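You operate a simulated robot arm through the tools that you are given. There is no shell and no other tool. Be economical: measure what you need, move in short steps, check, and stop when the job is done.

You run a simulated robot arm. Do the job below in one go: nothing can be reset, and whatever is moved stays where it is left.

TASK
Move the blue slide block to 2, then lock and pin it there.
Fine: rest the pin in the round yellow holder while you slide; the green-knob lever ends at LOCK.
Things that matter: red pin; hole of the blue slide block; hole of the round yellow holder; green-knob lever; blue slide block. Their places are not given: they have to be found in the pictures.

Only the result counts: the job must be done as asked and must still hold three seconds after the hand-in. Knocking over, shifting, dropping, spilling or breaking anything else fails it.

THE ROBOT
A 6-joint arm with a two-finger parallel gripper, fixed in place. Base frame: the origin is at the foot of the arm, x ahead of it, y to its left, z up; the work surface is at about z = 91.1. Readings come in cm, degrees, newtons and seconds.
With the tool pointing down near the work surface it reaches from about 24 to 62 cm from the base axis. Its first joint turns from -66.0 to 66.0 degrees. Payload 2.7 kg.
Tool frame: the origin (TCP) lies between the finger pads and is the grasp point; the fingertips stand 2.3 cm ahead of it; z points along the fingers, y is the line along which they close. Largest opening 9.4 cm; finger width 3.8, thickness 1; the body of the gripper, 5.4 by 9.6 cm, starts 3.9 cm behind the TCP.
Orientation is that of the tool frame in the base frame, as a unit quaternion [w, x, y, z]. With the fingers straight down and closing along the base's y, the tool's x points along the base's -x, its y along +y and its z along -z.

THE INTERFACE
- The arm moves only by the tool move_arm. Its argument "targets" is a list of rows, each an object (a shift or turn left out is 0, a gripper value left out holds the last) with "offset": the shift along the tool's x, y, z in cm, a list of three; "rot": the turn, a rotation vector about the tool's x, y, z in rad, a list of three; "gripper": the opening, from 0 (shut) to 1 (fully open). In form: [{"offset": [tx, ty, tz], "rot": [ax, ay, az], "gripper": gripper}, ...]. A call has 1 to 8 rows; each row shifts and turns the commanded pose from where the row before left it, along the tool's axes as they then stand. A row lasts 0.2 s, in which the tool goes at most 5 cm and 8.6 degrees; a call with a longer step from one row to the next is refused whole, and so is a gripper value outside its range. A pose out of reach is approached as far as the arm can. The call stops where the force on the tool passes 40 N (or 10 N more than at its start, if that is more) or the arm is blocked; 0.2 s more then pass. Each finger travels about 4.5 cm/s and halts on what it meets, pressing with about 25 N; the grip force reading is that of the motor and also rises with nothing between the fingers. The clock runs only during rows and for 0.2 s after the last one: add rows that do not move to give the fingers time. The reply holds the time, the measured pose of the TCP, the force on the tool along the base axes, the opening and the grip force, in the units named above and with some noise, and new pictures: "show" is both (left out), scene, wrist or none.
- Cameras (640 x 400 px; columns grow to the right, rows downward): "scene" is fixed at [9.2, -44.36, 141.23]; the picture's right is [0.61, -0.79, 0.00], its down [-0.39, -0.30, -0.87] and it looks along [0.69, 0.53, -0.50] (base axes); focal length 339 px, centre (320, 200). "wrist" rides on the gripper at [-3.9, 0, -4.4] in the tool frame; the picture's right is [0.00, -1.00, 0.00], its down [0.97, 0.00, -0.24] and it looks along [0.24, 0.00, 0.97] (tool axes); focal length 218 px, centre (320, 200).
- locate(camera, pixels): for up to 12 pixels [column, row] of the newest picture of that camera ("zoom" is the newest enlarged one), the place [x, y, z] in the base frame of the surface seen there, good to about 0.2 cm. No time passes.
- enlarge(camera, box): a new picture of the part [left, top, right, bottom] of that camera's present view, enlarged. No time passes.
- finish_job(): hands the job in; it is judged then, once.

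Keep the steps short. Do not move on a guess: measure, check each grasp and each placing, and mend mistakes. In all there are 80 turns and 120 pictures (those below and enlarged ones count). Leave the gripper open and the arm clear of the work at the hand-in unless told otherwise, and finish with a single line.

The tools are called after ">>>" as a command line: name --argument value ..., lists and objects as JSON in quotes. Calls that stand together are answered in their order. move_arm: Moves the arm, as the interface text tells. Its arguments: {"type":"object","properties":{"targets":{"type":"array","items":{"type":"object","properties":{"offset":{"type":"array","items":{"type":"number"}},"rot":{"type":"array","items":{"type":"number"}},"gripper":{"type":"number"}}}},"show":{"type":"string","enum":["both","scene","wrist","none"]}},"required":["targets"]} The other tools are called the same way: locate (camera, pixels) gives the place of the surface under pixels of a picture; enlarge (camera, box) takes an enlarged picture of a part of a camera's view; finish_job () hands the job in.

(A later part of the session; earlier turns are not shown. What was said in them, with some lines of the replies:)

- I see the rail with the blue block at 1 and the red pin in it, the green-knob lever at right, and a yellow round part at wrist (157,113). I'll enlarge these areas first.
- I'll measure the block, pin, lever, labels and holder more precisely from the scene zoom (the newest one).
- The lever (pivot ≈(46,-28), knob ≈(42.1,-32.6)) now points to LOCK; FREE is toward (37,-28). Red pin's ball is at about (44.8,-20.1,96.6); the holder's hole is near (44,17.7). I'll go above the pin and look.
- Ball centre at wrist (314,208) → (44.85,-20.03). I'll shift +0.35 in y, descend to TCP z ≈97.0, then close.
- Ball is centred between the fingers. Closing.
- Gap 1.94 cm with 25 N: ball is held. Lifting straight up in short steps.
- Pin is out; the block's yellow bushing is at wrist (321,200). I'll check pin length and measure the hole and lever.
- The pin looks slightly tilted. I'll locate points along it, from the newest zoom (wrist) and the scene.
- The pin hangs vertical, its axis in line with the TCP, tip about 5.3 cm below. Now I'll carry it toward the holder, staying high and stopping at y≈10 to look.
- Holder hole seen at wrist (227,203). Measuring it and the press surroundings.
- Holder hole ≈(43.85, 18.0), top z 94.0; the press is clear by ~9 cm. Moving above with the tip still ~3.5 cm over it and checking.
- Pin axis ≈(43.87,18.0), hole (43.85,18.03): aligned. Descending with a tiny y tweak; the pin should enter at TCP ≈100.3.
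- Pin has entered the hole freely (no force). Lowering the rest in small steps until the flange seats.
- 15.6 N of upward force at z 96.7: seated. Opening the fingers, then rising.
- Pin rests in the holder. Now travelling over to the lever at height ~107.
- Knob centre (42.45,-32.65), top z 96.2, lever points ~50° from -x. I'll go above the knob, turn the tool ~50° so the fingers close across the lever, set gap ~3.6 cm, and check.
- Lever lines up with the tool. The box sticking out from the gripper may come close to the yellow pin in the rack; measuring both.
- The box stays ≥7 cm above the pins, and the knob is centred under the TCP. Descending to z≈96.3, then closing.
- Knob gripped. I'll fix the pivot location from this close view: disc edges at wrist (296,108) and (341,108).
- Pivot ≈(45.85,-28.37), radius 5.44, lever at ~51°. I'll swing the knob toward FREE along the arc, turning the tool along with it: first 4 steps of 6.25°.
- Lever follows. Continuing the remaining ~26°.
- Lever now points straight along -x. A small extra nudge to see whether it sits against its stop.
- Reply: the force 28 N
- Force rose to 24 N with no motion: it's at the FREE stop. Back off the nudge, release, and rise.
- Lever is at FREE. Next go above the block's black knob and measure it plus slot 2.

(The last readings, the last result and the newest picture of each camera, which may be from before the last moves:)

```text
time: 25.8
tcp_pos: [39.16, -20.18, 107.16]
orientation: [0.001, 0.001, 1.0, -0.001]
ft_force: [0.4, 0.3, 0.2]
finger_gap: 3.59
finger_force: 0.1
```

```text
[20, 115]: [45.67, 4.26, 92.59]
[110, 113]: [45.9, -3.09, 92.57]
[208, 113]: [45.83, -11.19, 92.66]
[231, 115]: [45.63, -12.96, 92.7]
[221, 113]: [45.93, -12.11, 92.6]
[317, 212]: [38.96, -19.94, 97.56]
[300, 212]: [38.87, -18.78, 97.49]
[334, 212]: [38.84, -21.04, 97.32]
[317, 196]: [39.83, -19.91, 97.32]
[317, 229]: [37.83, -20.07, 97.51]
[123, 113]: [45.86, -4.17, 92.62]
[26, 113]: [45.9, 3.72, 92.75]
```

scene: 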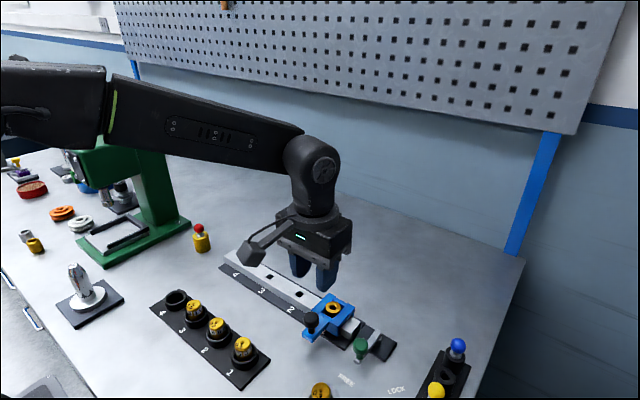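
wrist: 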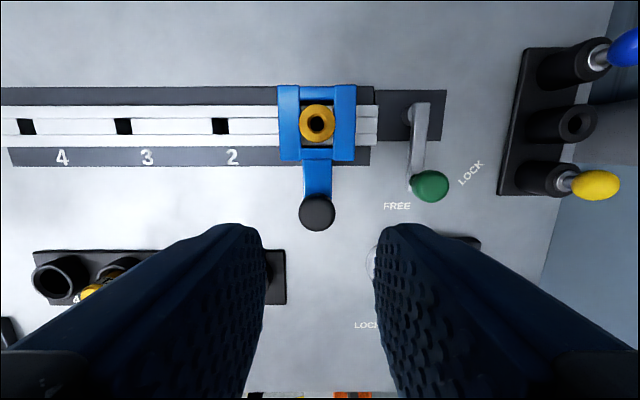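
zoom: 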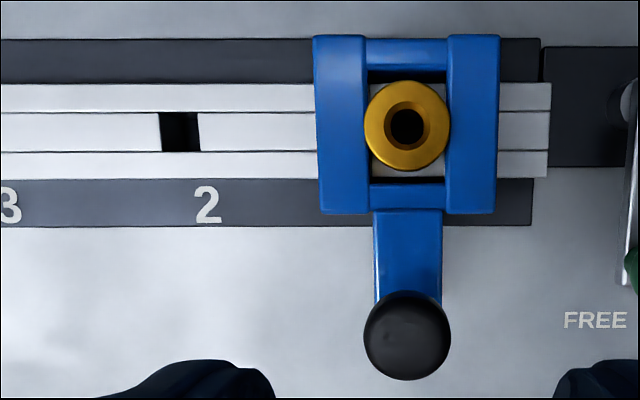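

Slot spacing is 8.0 cm (2 at y≈-11.97, block bushing now at -19.97). Knob centre (38.9,-19.95), top 97.5. Descending onto it and gripping.

>>> move_arm --targets '[{"offset": [0.25, 0.2, 3]}, {"offset": [0, 0, 3]}, {"offset": [0, 0, 3.9]}, {"gripper": 0}, {"gripper": 0}, {"gripper": 0}, {"gripper": 0}]'

```text
time: 27.4
tcp_pos: [38.99, -19.97, 97.35]
orientation: [0.001, 0.001, 1.0, -0.001]
ft_force: [-3.2, 0.2, -1.5]
finger_gap: 2.53
finger_force: 45.4
```

scene: 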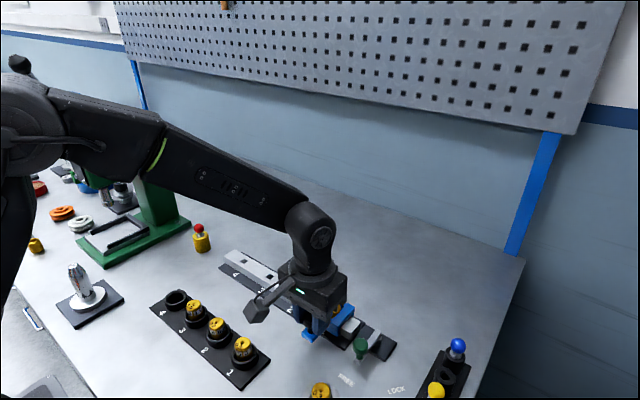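
wrist: 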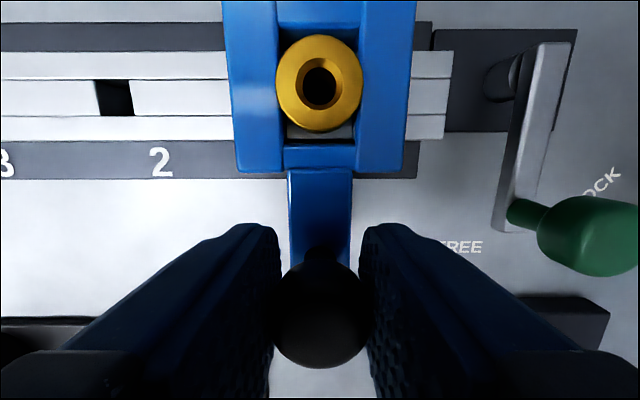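

Knob held (gap 2.5 cm). Sliding +y in 1 cm steps.

>>> move_arm --targets '[{"offset": [0, 0.8, 0]}, {"offset": [0, 1.2, 0]}, {"offset": [0, 1, 0]}, {"offset": [0, 1, 0]}, {"offset": [0, 0, 0]}]' --show "none"

```text
time: 28.6
tcp_pos: [39.15, -15.93, 97.46]
orientation: [0.0, 0.002, 1.0, -0.001]
ft_force: [-11.8, 0.4, -5.0]
finger_gap: 2.55
finger_force: 44.7
```

Slides freely. Continuing with the second half, relaxing the x strain slightly.

>>> move_arm --targets '[{"offset": [0.1, 1, 0]}, {"offset": [0, 1, 0]}, {"offset": [0, 1, 0]}, {"offset": [0, 1, 0]}, {"offset": [0, 0, 0]}, {"offset": [0, 0, 0]}]'

>>> enlarge --camera "wrist" --box '[160, 0, 480, 200]'

```text
time: 30.0
tcp_pos: [39.02, -11.83, 97.3]
orientation: [0.001, 0.002, 1.0, -0.001]
ft_force: [2.2, 0.5, -13.6]
finger_gap: 2.55
finger_force: 45.1
```

scene: 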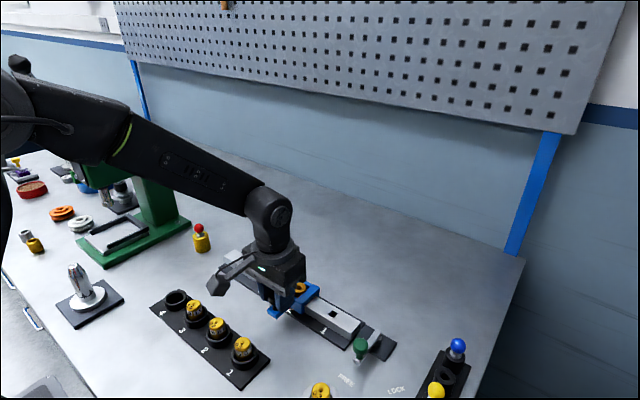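
wrist: 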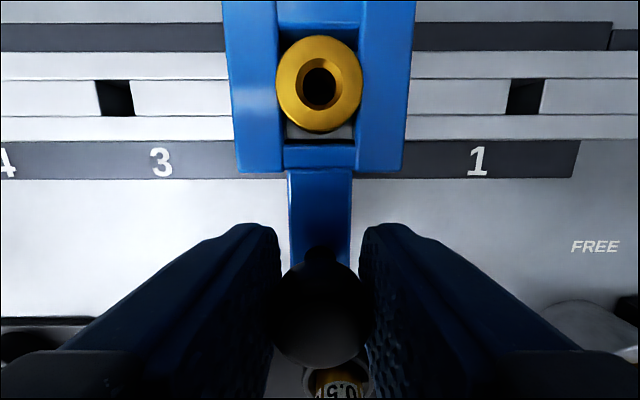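

```text
2.00 times, centred on (320, 100) of wrist
```

zoom: 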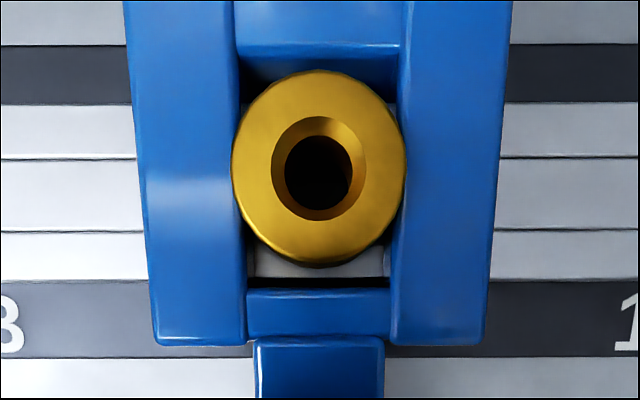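

By symmetry, slots 3 (col 113–116) and 1 (col 523–528) put slot 2 at col 320, and the bushing is at col 319: aligned within ~0.05 cm. Releasing and rising.

>>> move_arm --targets '[{"gripper": 0.38}, {"gripper": 0.38}, {"gripper": 0.38}, {"offset": [0, 0, -3]}, {"offset": [0, 0, -4]}, {"offset": [0, 0, -3]}, {"offset": [0, 0, 0]}]'

>>> enlarge --camera "wrist" --box '[160, 60, 480, 260]'

```text
time: 31.6
tcp_pos: [39.05, -11.94, 107.44]
orientation: [0.001, 0.001, 1.0, -0.002]
ft_force: [0.0, -1.3, 0.1]
finger_gap: 3.56
finger_force: 0.1
```

scene: 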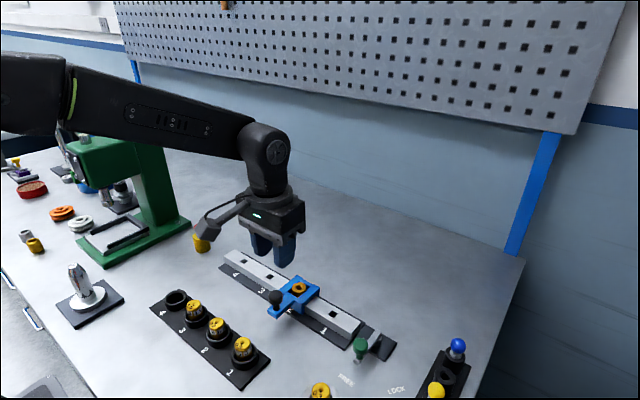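
wrist: 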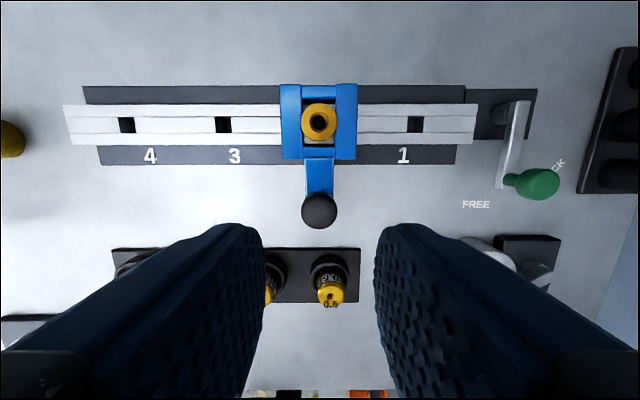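

```text
2.00 times, centred on (320, 160) of wrist
```

zoom: 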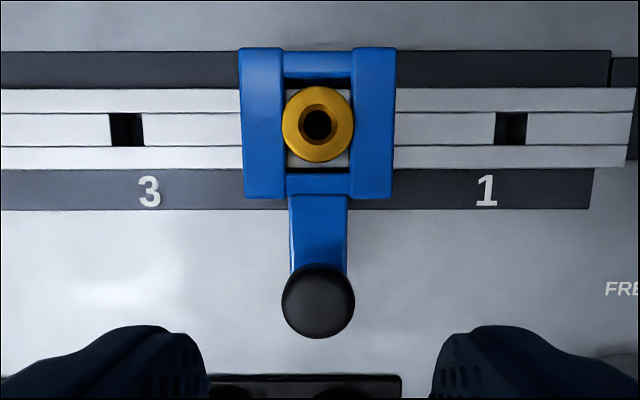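

Block aligned at 2. Now back to the lever knob at ≈(40.5,-28.45) to lock.

>>> move_arm --targets '[{"offset": [-0.4, -4.2, 0]}, {"offset": [-0.4, -4.2, 0]}, {"offset": [-0.4, -4.1, 0]}, {"offset": [-0.2, -4.0, 0]}, {"offset": [0, 0, 3]}, {"offset": [0, 0, 0]}]' --show "wrist"

```text
time: 33.0
tcp_pos: [40.62, -28.68, 104.38]
orientation: [0.001, 0.002, 1.0, -0.001]
ft_force: [0.3, 0.0, 0.0]
finger_gap: 3.56
finger_force: 0.1
```

wrist: 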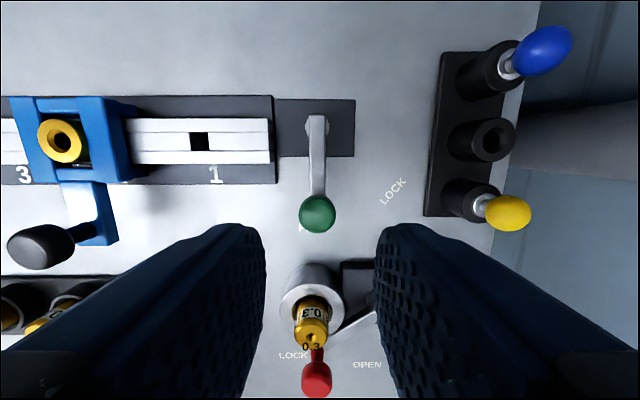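

Knob at wrist (317,214) → (40.5,-28.5). Descending and gripping.

>>> move_arm --targets '[{"offset": [0.1, 0.17, 3]}, {"offset": [0, 0, 3]}, {"offset": [0, 0, 2.1]}, {"gripper": 0}, {"gripper": 0}, {"gripper": 0}, {"gripper": 0}]' --show "wrist"

```text
time: 34.6
tcp_pos: [40.43, -28.47, 96.42]
orientation: [0.002, 0.002, 1.0, -0.002]
ft_force: [-0.3, -18.5, -7.3]
finger_gap: 2.27
finger_force: 45.3
```

wrist: 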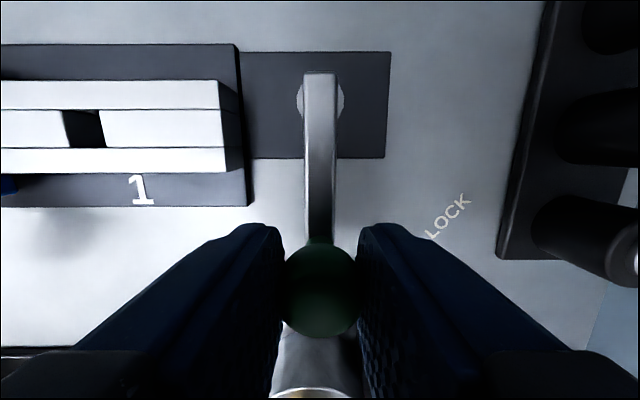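

Gripped. Swinging back toward LOCK: 4 steps, then 4 more.

>>> move_arm --targets '[{"offset": [-0.032, -0.592, 0], "rot": [0, 0, -0.109]}, {"offset": [-0.032, -0.592, 0], "rot": [0, 0, -0.109]}, {"offset": [-0.032, -0.592, 0], "rot": [0, 0, -0.109]}, {"offset": [-0.032, -0.592, 0], "rot": [0, 0, -0.109]}, {"offset": [0, 0, 0]}]' --show "none"

>>> move_arm --targets '[{"offset": [-0.032, -0.592, 0], "rot": [0, 0, -0.109]}, {"offset": [-0.032, -0.592, 0], "rot": [0, 0, -0.109]}, {"offset": [-0.032, -0.592, 0], "rot": [0, 0, -0.109]}, {"offset": [-0.032, -0.592, 0], "rot": [0, 0, -0.109]}, {"offset": [0, 0, 0]}]' --show "wrist"

```text
time: 35.8
tcp_pos: [40.75, -30.56, 96.53]
orientation: [0.001, -0.217, 0.976, -0.002]
ft_force: [-21.4, -4.1, 21.2]
finger_gap: 2.29
finger_force: 45.1
```

```text
time: 37.0
tcp_pos: [42.24, -32.56, 96.3]
orientation: [0.001, -0.422, 0.907, -0.003]
ft_force: [-9.3, -16.8, 15.4]
finger_gap: 2.28
finger_force: 44.9
```

wrist: 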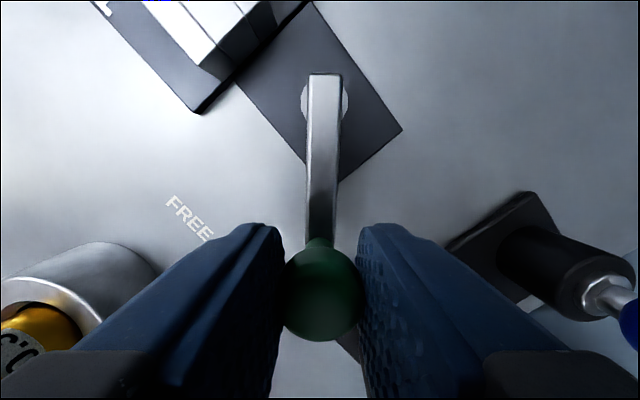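

Near LOCK. Relieving the radial strain and nudging 0.25 cm further to confirm the stop.

>>> move_arm --targets '[{"offset": [0.15, 0, 0]}, {"offset": [0, -0.25, 0], "rot": [0, 0, -0.04]}, {"offset": [0, 0, 0]}]' --show "none"

```text
time: 37.8
tcp_pos: [42.27, -32.68, 96.35]
orientation: [0.001, -0.441, 0.898, -0.003]
ft_force: [-4.6, -8.3, 16.2]
finger_gap: 2.28
finger_force: 44.7
```

No tangential resistance yet; nudging further.

>>> move_arm --targets '[{"offset": [0, -0.2, 0], "rot": [0, 0, -0.03]}, {"offset": [0, 0, 0]}]' --show "none"

>>> move_arm --targets '[{"offset": [0, -0.2, 0]}, {"offset": [0, 0, 0]}]' --show "wrist"

```text
time: 38.4
tcp_pos: [42.39, -32.7, 96.32]
orientation: [0.0, -0.453, 0.891, 0.002]
ft_force: [-17.6, 4.7, 22.5]
finger_gap: 2.3
finger_force: 44.7
```

```text
time: 39.0
tcp_pos: [42.36, -32.75, 96.27]
orientation: [-0.001, -0.453, 0.891, 0.002]
ft_force: [-26.2, 13.9, 22.8]
finger_gap: 2.3
finger_force: 45.1
```

wrist: 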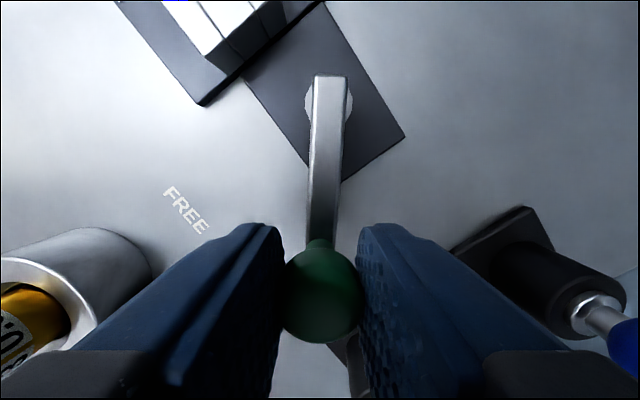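

Tangential force rose to ~29 N without motion: LOCK stop reached. Back off slightly, release, rise.

>>> move_arm --targets '[{"offset": [0, 0.35, 0]}, {"gripper": 0.38}, {"gripper": 0.38}, {"gripper": 0.38}, {"offset": [0, 0, -3]}, {"offset": [0, 0, -4]}, {"offset": [0, 0, -4]}, {"offset": [0, 0, 0]}]'

>>> enlarge --camera "scene" --box '[240, 260, 440, 400]'

```text
time: 40.8
tcp_pos: [42.16, -32.88, 107.32]
orientation: [0.001, -0.453, 0.891, -0.001]
ft_force: [0.1, -0.5, -0.1]
finger_gap: 3.6
finger_force: 0.0
```

scene: 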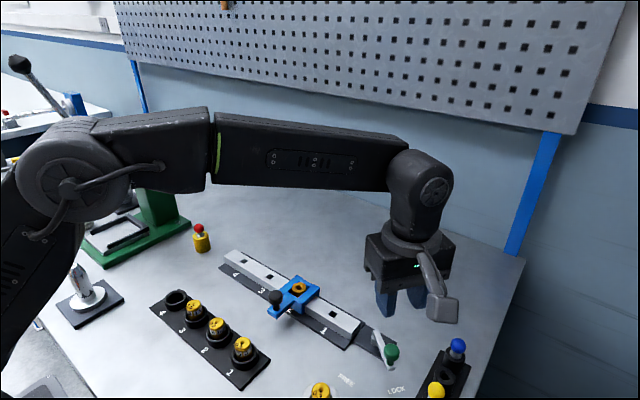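
wrist: 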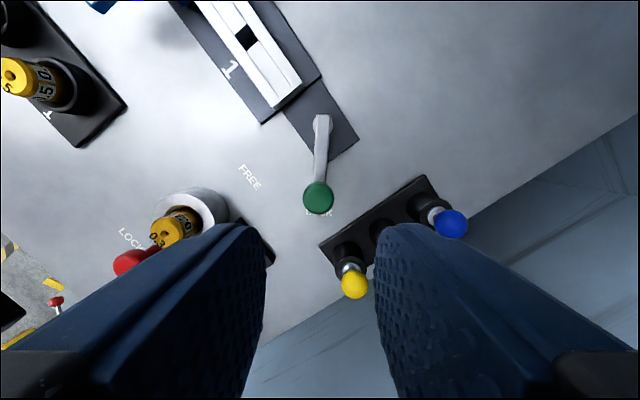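

```text
2.86 times, centred on (340, 330) of scene
```

zoom: 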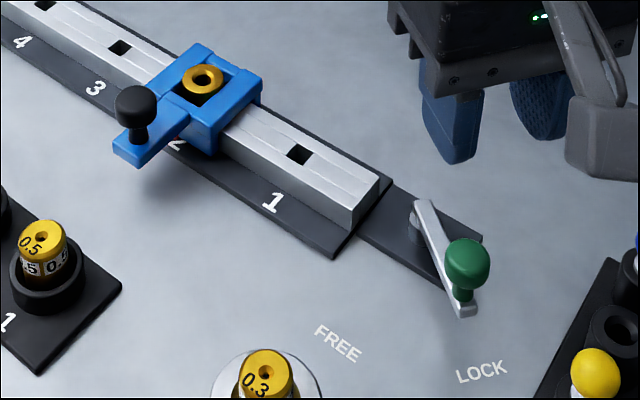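

Lever back at its LOCK position (same pixel as at the start). Turning the tool back to square, then moving to the pin in the holder.

>>> move_arm --targets '[{"rot": [0, 0, 0.1343]}, {"rot": [0, 0, 0.1343]}, {"rot": [0, 0, 0.1343]}, {"rot": [0, 0, 0.1343]}, {"rot": [0, 0, 0.1343]}, {"rot": [0, 0, 0.1343]}, {"rot": [0, 0, 0.1343]}]' --show "none"

>>> move_arm --targets '[{"offset": [-0.2, 4.8, 0]}, {"offset": [-0.2, 4.8, 0]}, {"offset": [-0.2, 4.8, 0]}, {"offset": [-0.2, 4.8, 0]}, {"offset": [-0.2, 4.8, 0]}, {"offset": [-0.2, 4.8, 0]}, {"offset": [-0.2, 4.8, 0]}, {"offset": [-0.2, 4.8, 0]}]' --show "none"

>>> move_arm --targets '[{"offset": [-0.1, 4.3, 0]}, {"offset": [0, 4.1, 0]}, {"offset": [0, 4.1, 0]}, {"offset": [0, 0, 0]}]' --show "wrist"

```text
time: 42.4
tcp_pos: [42.35, -32.63, 107.3]
orientation: [0.001, 0.001, 1.0, -0.001]
ft_force: [-0.7, -0.3, 1.2]
finger_gap: 3.58
finger_force: 0.0
```

```text
time: 44.2
tcp_pos: [43.74, 5.97, 107.53]
orientation: [0.002, 0.0, 1.0, -0.001]
ft_force: [-0.9, 0.1, 0.0]
finger_gap: 3.58
finger_force: 0.0
```

```text
time: 45.2
tcp_pos: [43.82, 18.42, 107.19]
orientation: [0.001, 0.0, 1.0, 0.0]
ft_force: [-0.4, -0.7, 1.0]
finger_gap: 3.57
finger_force: 0.0
```

wrist: 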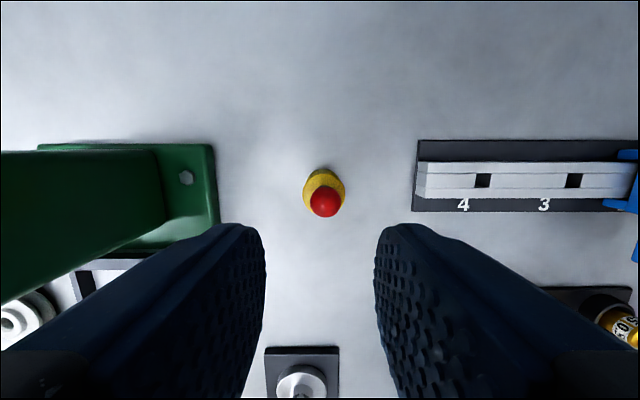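

Ball at wrist (325,203) → (43.75,18.05). Shifting y -0.37, descending to z≈96.8, gripping.

>>> move_arm --targets '[{"offset": [0, -0.37, 3.5]}, {"offset": [0, 0, 3.5]}, {"offset": [0, 0, 2]}, {"offset": [0, 0, 1.4]}, {"gripper": 0}, {"gripper": 0}, {"gripper": 0}, {"gripper": 0}]' --show "wrist"

```text
time: 47.0
tcp_pos: [43.88, 17.94, 96.61]
orientation: [0.001, 0.0, 1.0, -0.001]
ft_force: [0.2, 3.6, -0.7]
finger_gap: 1.96
finger_force: 25.3
```

wrist: 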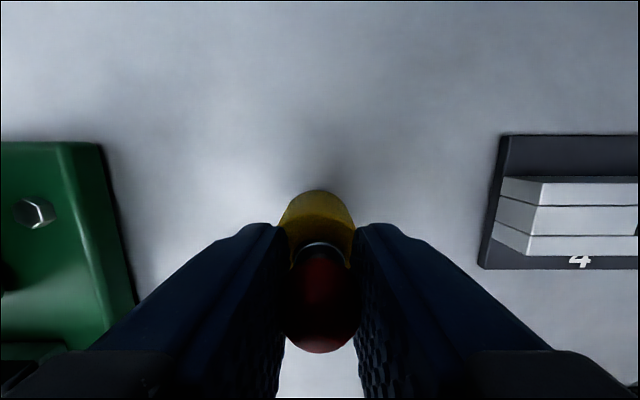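

Gripped (1.96 cm). Lifting straight up.

>>> move_arm --targets '[{"offset": [0, 0, -1]}, {"offset": [0, 0, -1.5]}, {"offset": [0, 0, -2]}, {"offset": [0, 0, -2.5]}, {"offset": [0, 0, -3]}, {"offset": [0, 0, -1.5]}, {"offset": [0, 0, 0]}]' --show "none"

>>> enlarge --camera "scene" --box '[160, 180, 240, 260]'

```text
time: 48.6
tcp_pos: [43.85, 17.83, 108.41]
orientation: [0.001, 0.001, 1.0, 0.0]
ft_force: [0.2, -0.5, -0.5]
finger_gap: 1.96
finger_force: 24.9
```

```text
5.00 times, centred on (200, 220) of scene
```

zoom: 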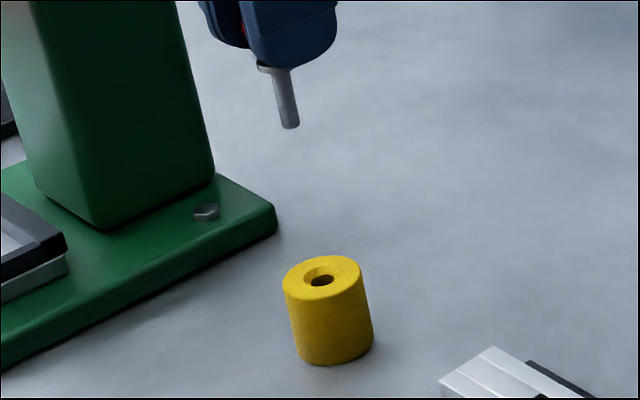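

Pin is up and upright. Carrying it to above the bushing at about (44.86,-11.97).

>>> move_arm --targets '[{"offset": [-0.15, -4.26, 0]}, {"offset": [-0.15, -4.26, 0]}, {"offset": [-0.15, -4.26, 0]}, {"offset": [-0.15, -4.26, 0]}, {"offset": [-0.15, -4.26, 0]}, {"offset": [-0.15, -4.26, 0]}, {"offset": [-0.1, -4.26, 4.5]}, {"offset": [0, 0, 0]}]'

>>> enlarge --camera "wrist" --box '[260, 150, 380, 225]'

>>> enlarge --camera "scene" --box '[260, 230, 340, 330]'

```text
refused: row 7 steps farther than a row can; nothing moved
```

```text
5.33 times, centred on (320, 188) of wrist
```

zoom: 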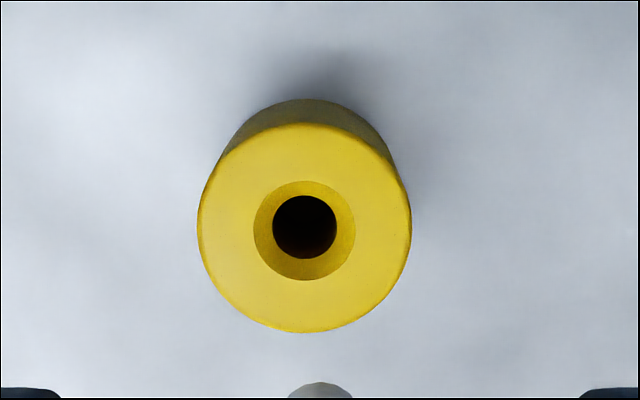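

```text
4.00 times, centred on (300, 280) of scene
```

zoom: 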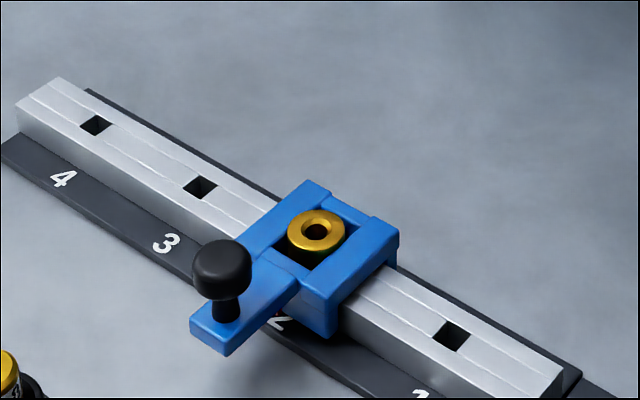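

The last row was too long a step; resending with the descent in its own row.

>>> move_arm --targets '[{"offset": [-0.15, -4.26, 0]}, {"offset": [-0.15, -4.26, 0]}, {"offset": [-0.15, -4.26, 0]}, {"offset": [-0.15, -4.26, 0]}, {"offset": [-0.15, -4.26, 0]}, {"offset": [-0.15, -4.26, 0]}, {"offset": [-0.1, -4.26, 0]}, {"offset": [0, 0, 4.5]}]' --show "none"

>>> move_arm --targets '[{"offset": [0, 0, 0]}]'

>>> enlarge --camera "wrist" --box '[260, 160, 380, 235]'

>>> enlarge --camera "scene" --box '[260, 240, 340, 320]'

```text
time: 50.4
tcp_pos: [45.01, -11.92, 104.04]
orientation: [0.001, -0.001, 1.0, -0.001]
ft_force: [-0.3, 0.5, -1.1]
finger_gap: 1.97
finger_force: 25.7
```

```text
time: 50.8
tcp_pos: [45.08, -11.88, 104.03]
orientation: [0.001, 0.0, 1.0, -0.001]
ft_force: [0.1, 0.1, -0.4]
finger_gap: 1.94
finger_force: 24.7
```

scene: 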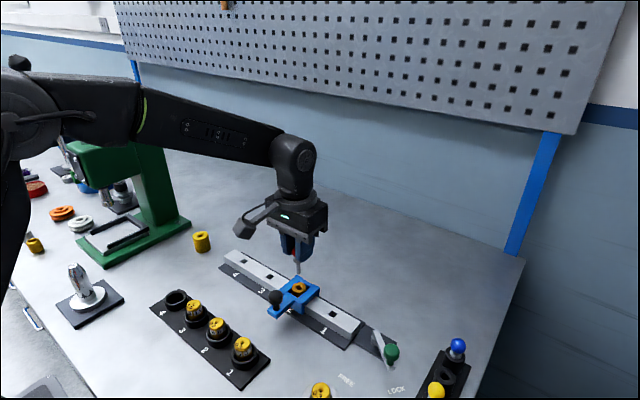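
wrist: 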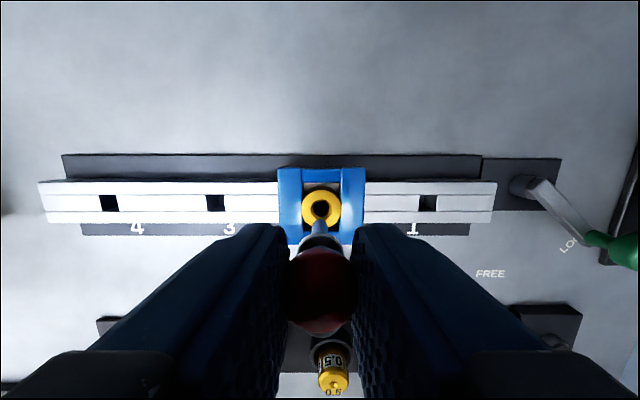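

```text
5.33 times, centred on (320, 198) of wrist
```

zoom: 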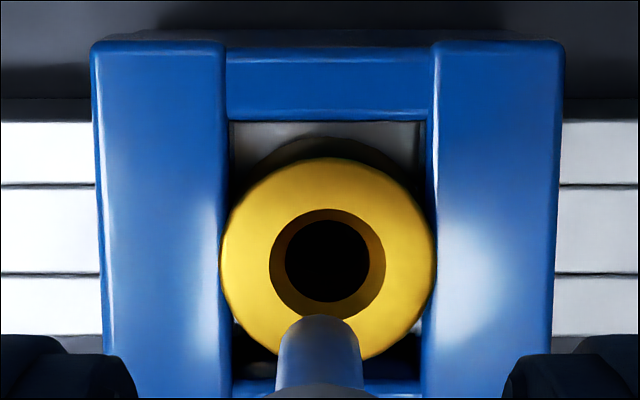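

```text
5.00 times, centred on (300, 280) of scene
```

zoom: 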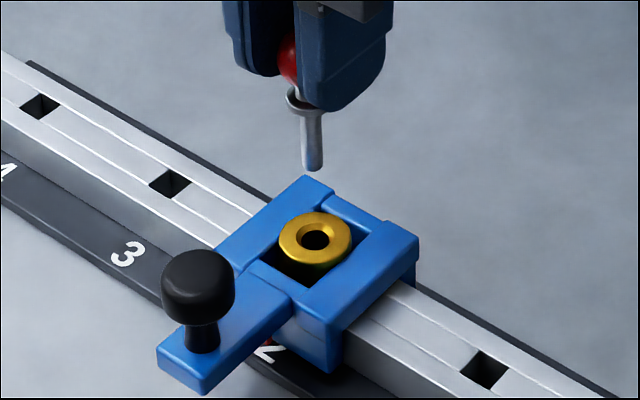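

>>> locate --camera "zoom" --pixels '[[313, 165], [312, 155], [311, 140], [310, 125], [315, 216], [279, 240], [351, 240], [315, 262]]'

>>> locate --camera "wrist" --pixels '[[320, 221], [320, 223], [320, 226], [316, 225], [324, 225], [303, 208], [340, 208], [321, 192]]'

```text
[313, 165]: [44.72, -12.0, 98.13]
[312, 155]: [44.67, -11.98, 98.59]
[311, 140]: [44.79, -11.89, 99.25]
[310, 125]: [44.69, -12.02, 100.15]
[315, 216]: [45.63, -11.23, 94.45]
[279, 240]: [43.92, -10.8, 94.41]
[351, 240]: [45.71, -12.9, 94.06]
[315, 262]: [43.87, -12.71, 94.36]
```

```text
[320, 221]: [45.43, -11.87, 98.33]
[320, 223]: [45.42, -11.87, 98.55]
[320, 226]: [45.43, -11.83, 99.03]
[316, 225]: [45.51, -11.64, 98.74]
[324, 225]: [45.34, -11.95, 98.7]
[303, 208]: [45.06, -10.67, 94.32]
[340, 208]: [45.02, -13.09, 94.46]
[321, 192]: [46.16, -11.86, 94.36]
```

Pin axis ≈(45.02,-11.85), bushing ≈(44.88,-11.95). Correcting x by -0.12 and y by -0.1, then lowering into the bushing (entry at TCP≈100.5).

>>> move_arm --targets '[{"offset": [0.12, -0.1, 1]}, {"offset": [0, 0, 1.2]}, {"offset": [0, 0, 0.7]}, {"offset": [0, 0, 0.6]}, {"offset": [0, 0, 0.6]}, {"offset": [0, 0, 0]}]' --show "none"

>>> enlarge --camera "wrist" --box '[260, 160, 380, 260]'

>>> enlarge --camera "scene" --box '[260, 240, 340, 320]'

```text
time: 52.2
tcp_pos: [44.97, -11.95, 99.85]
orientation: [0.001, 0.0, 1.0, 0.0]
ft_force: [-0.4, 0.4, 0.0]
finger_gap: 1.92
finger_force: 25.2
```

```text
4.00 times, centred on (320, 210) of wrist
```

zoom: 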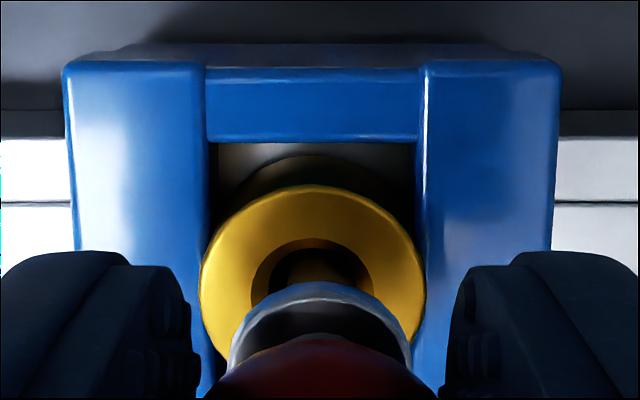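

```text
5.00 times, centred on (300, 280) of scene
```

zoom: 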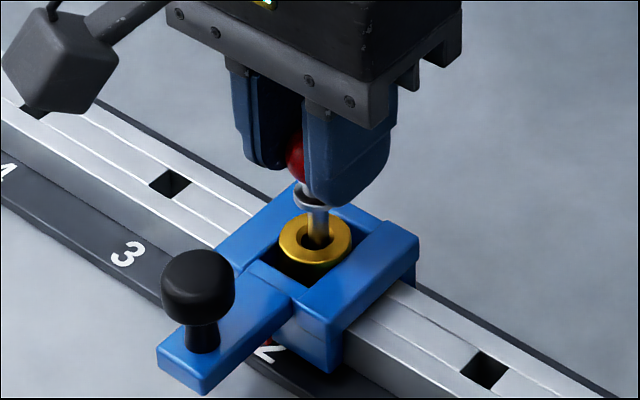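

Pin is inside the bushing with no force. Lowering toward the seat (TCP ≈97.0) in small steps.

>>> move_arm --targets '[{"offset": [0, 0, 0.6]}, {"offset": [0, 0, 0.6]}, {"offset": [0, 0, 0.6]}, {"offset": [0, 0, 0.5]}, {"offset": [0, 0, 0.3]}, {"offset": [0, 0, 0.25]}, {"offset": [0, 0, 0]}]' --show "none"

>>> enlarge --camera "scene" --box '[260, 240, 340, 320]'

```text
time: 53.8
tcp_pos: [44.89, -12.19, 96.86]
orientation: [0.002, 0.0, 1.0, 0.0]
ft_force: [7.3, 4.5, 17.8]
finger_gap: 1.92
finger_force: 24.3
```

```text
5.00 times, centred on (300, 280) of scene
```

zoom: 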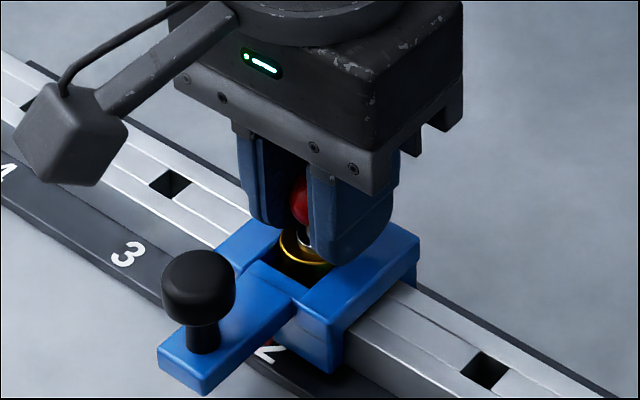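

17.8 N at z 96.9, the same seat height as originally. Opening and rising.

>>> move_arm --targets '[{"offset": [0, 0, -0.1]}, {"gripper": 0.5}, {"gripper": 0.5}, {"gripper": 0.5}, {"gripper": 0.5}, {"offset": [0, 0, -2]}, {"offset": [0, 0, -4]}, {"offset": [0, 0, -4]}]' --show "none"

>>> move_arm --targets '[{"offset": [0, 0, -4]}, {"offset": [2, 0, -3]}, {"offset": [2, 0, 0], "gripper": 1}, {"offset": [0, 0, 0]}, {"offset": [0, 0, 0]}]'

>>> enlarge --camera "scene" --box '[250, 250, 430, 400]'

>>> enlarge --camera "wrist" --box '[200, 60, 520, 260]'

```text
time: 55.6
tcp_pos: [45.21, -12.1, 107.02]
orientation: [0.0, 0.0, 1.0, -0.001]
ft_force: [0.1, 0.5, 0.1]
finger_gap: 4.72
finger_force: 0.0
```

```text
time: 56.8
tcp_pos: [41.04, -12.02, 113.96]
orientation: [0.0, 0.0, 1.0, -0.001]
ft_force: [0.0, -0.1, 0.6]
finger_gap: 9.43
finger_force: 0.0
```

scene: 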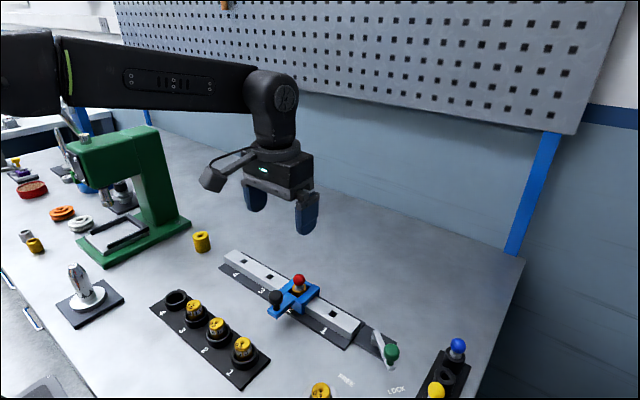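
wrist: 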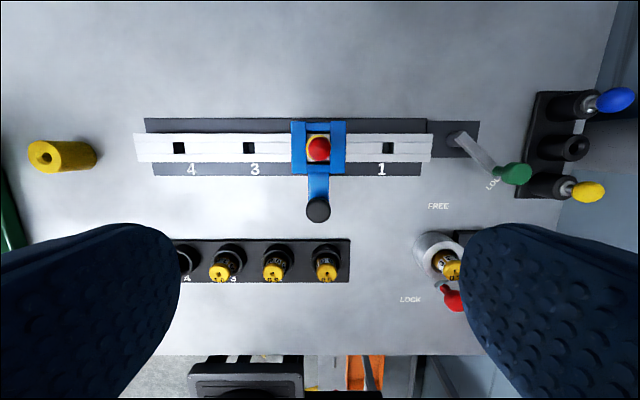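

```text
2.67 times, centred on (340, 325) of scene
```

zoom: 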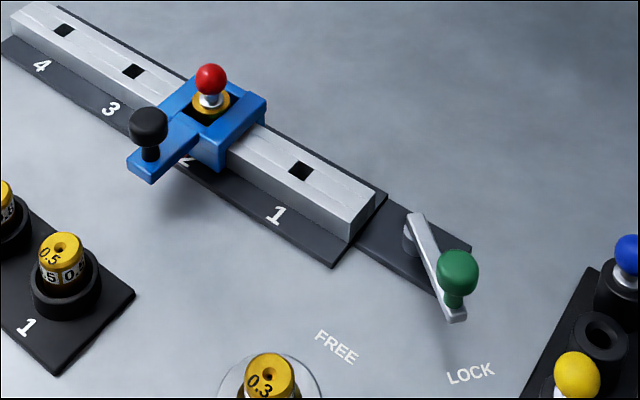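

```text
2.00 times, centred on (360, 160) of wrist
```

zoom: 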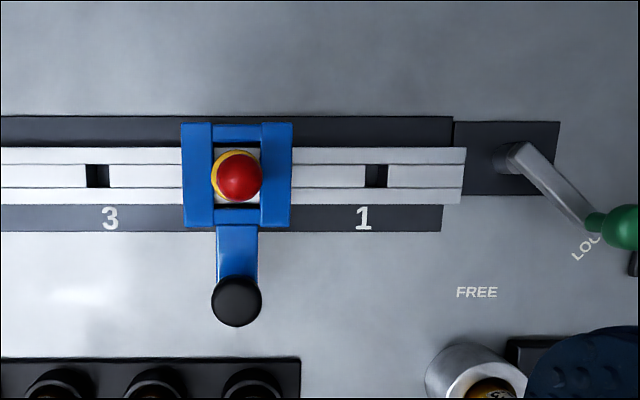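

The block is at 2 with the pin in and the lever at LOCK. A last check on the ball-top height (97.6 when originally seated).

>>> locate --camera "scene" --pixels '[[298, 276], [298, 279], [391, 352], [276, 294]]'

```text
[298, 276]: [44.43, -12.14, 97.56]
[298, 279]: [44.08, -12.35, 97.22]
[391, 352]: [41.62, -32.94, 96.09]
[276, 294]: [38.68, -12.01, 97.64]
```

Ball top is at 97.56, so the pin is fully seated. The gripper is open and the arm is clear. Handing in.

>>> finish_job

```text
The job is handed in.
```

The blue slide block is at 2, the green-knob lever is at LOCK, and the red pin is fully seated in the block; the job has been handed in.
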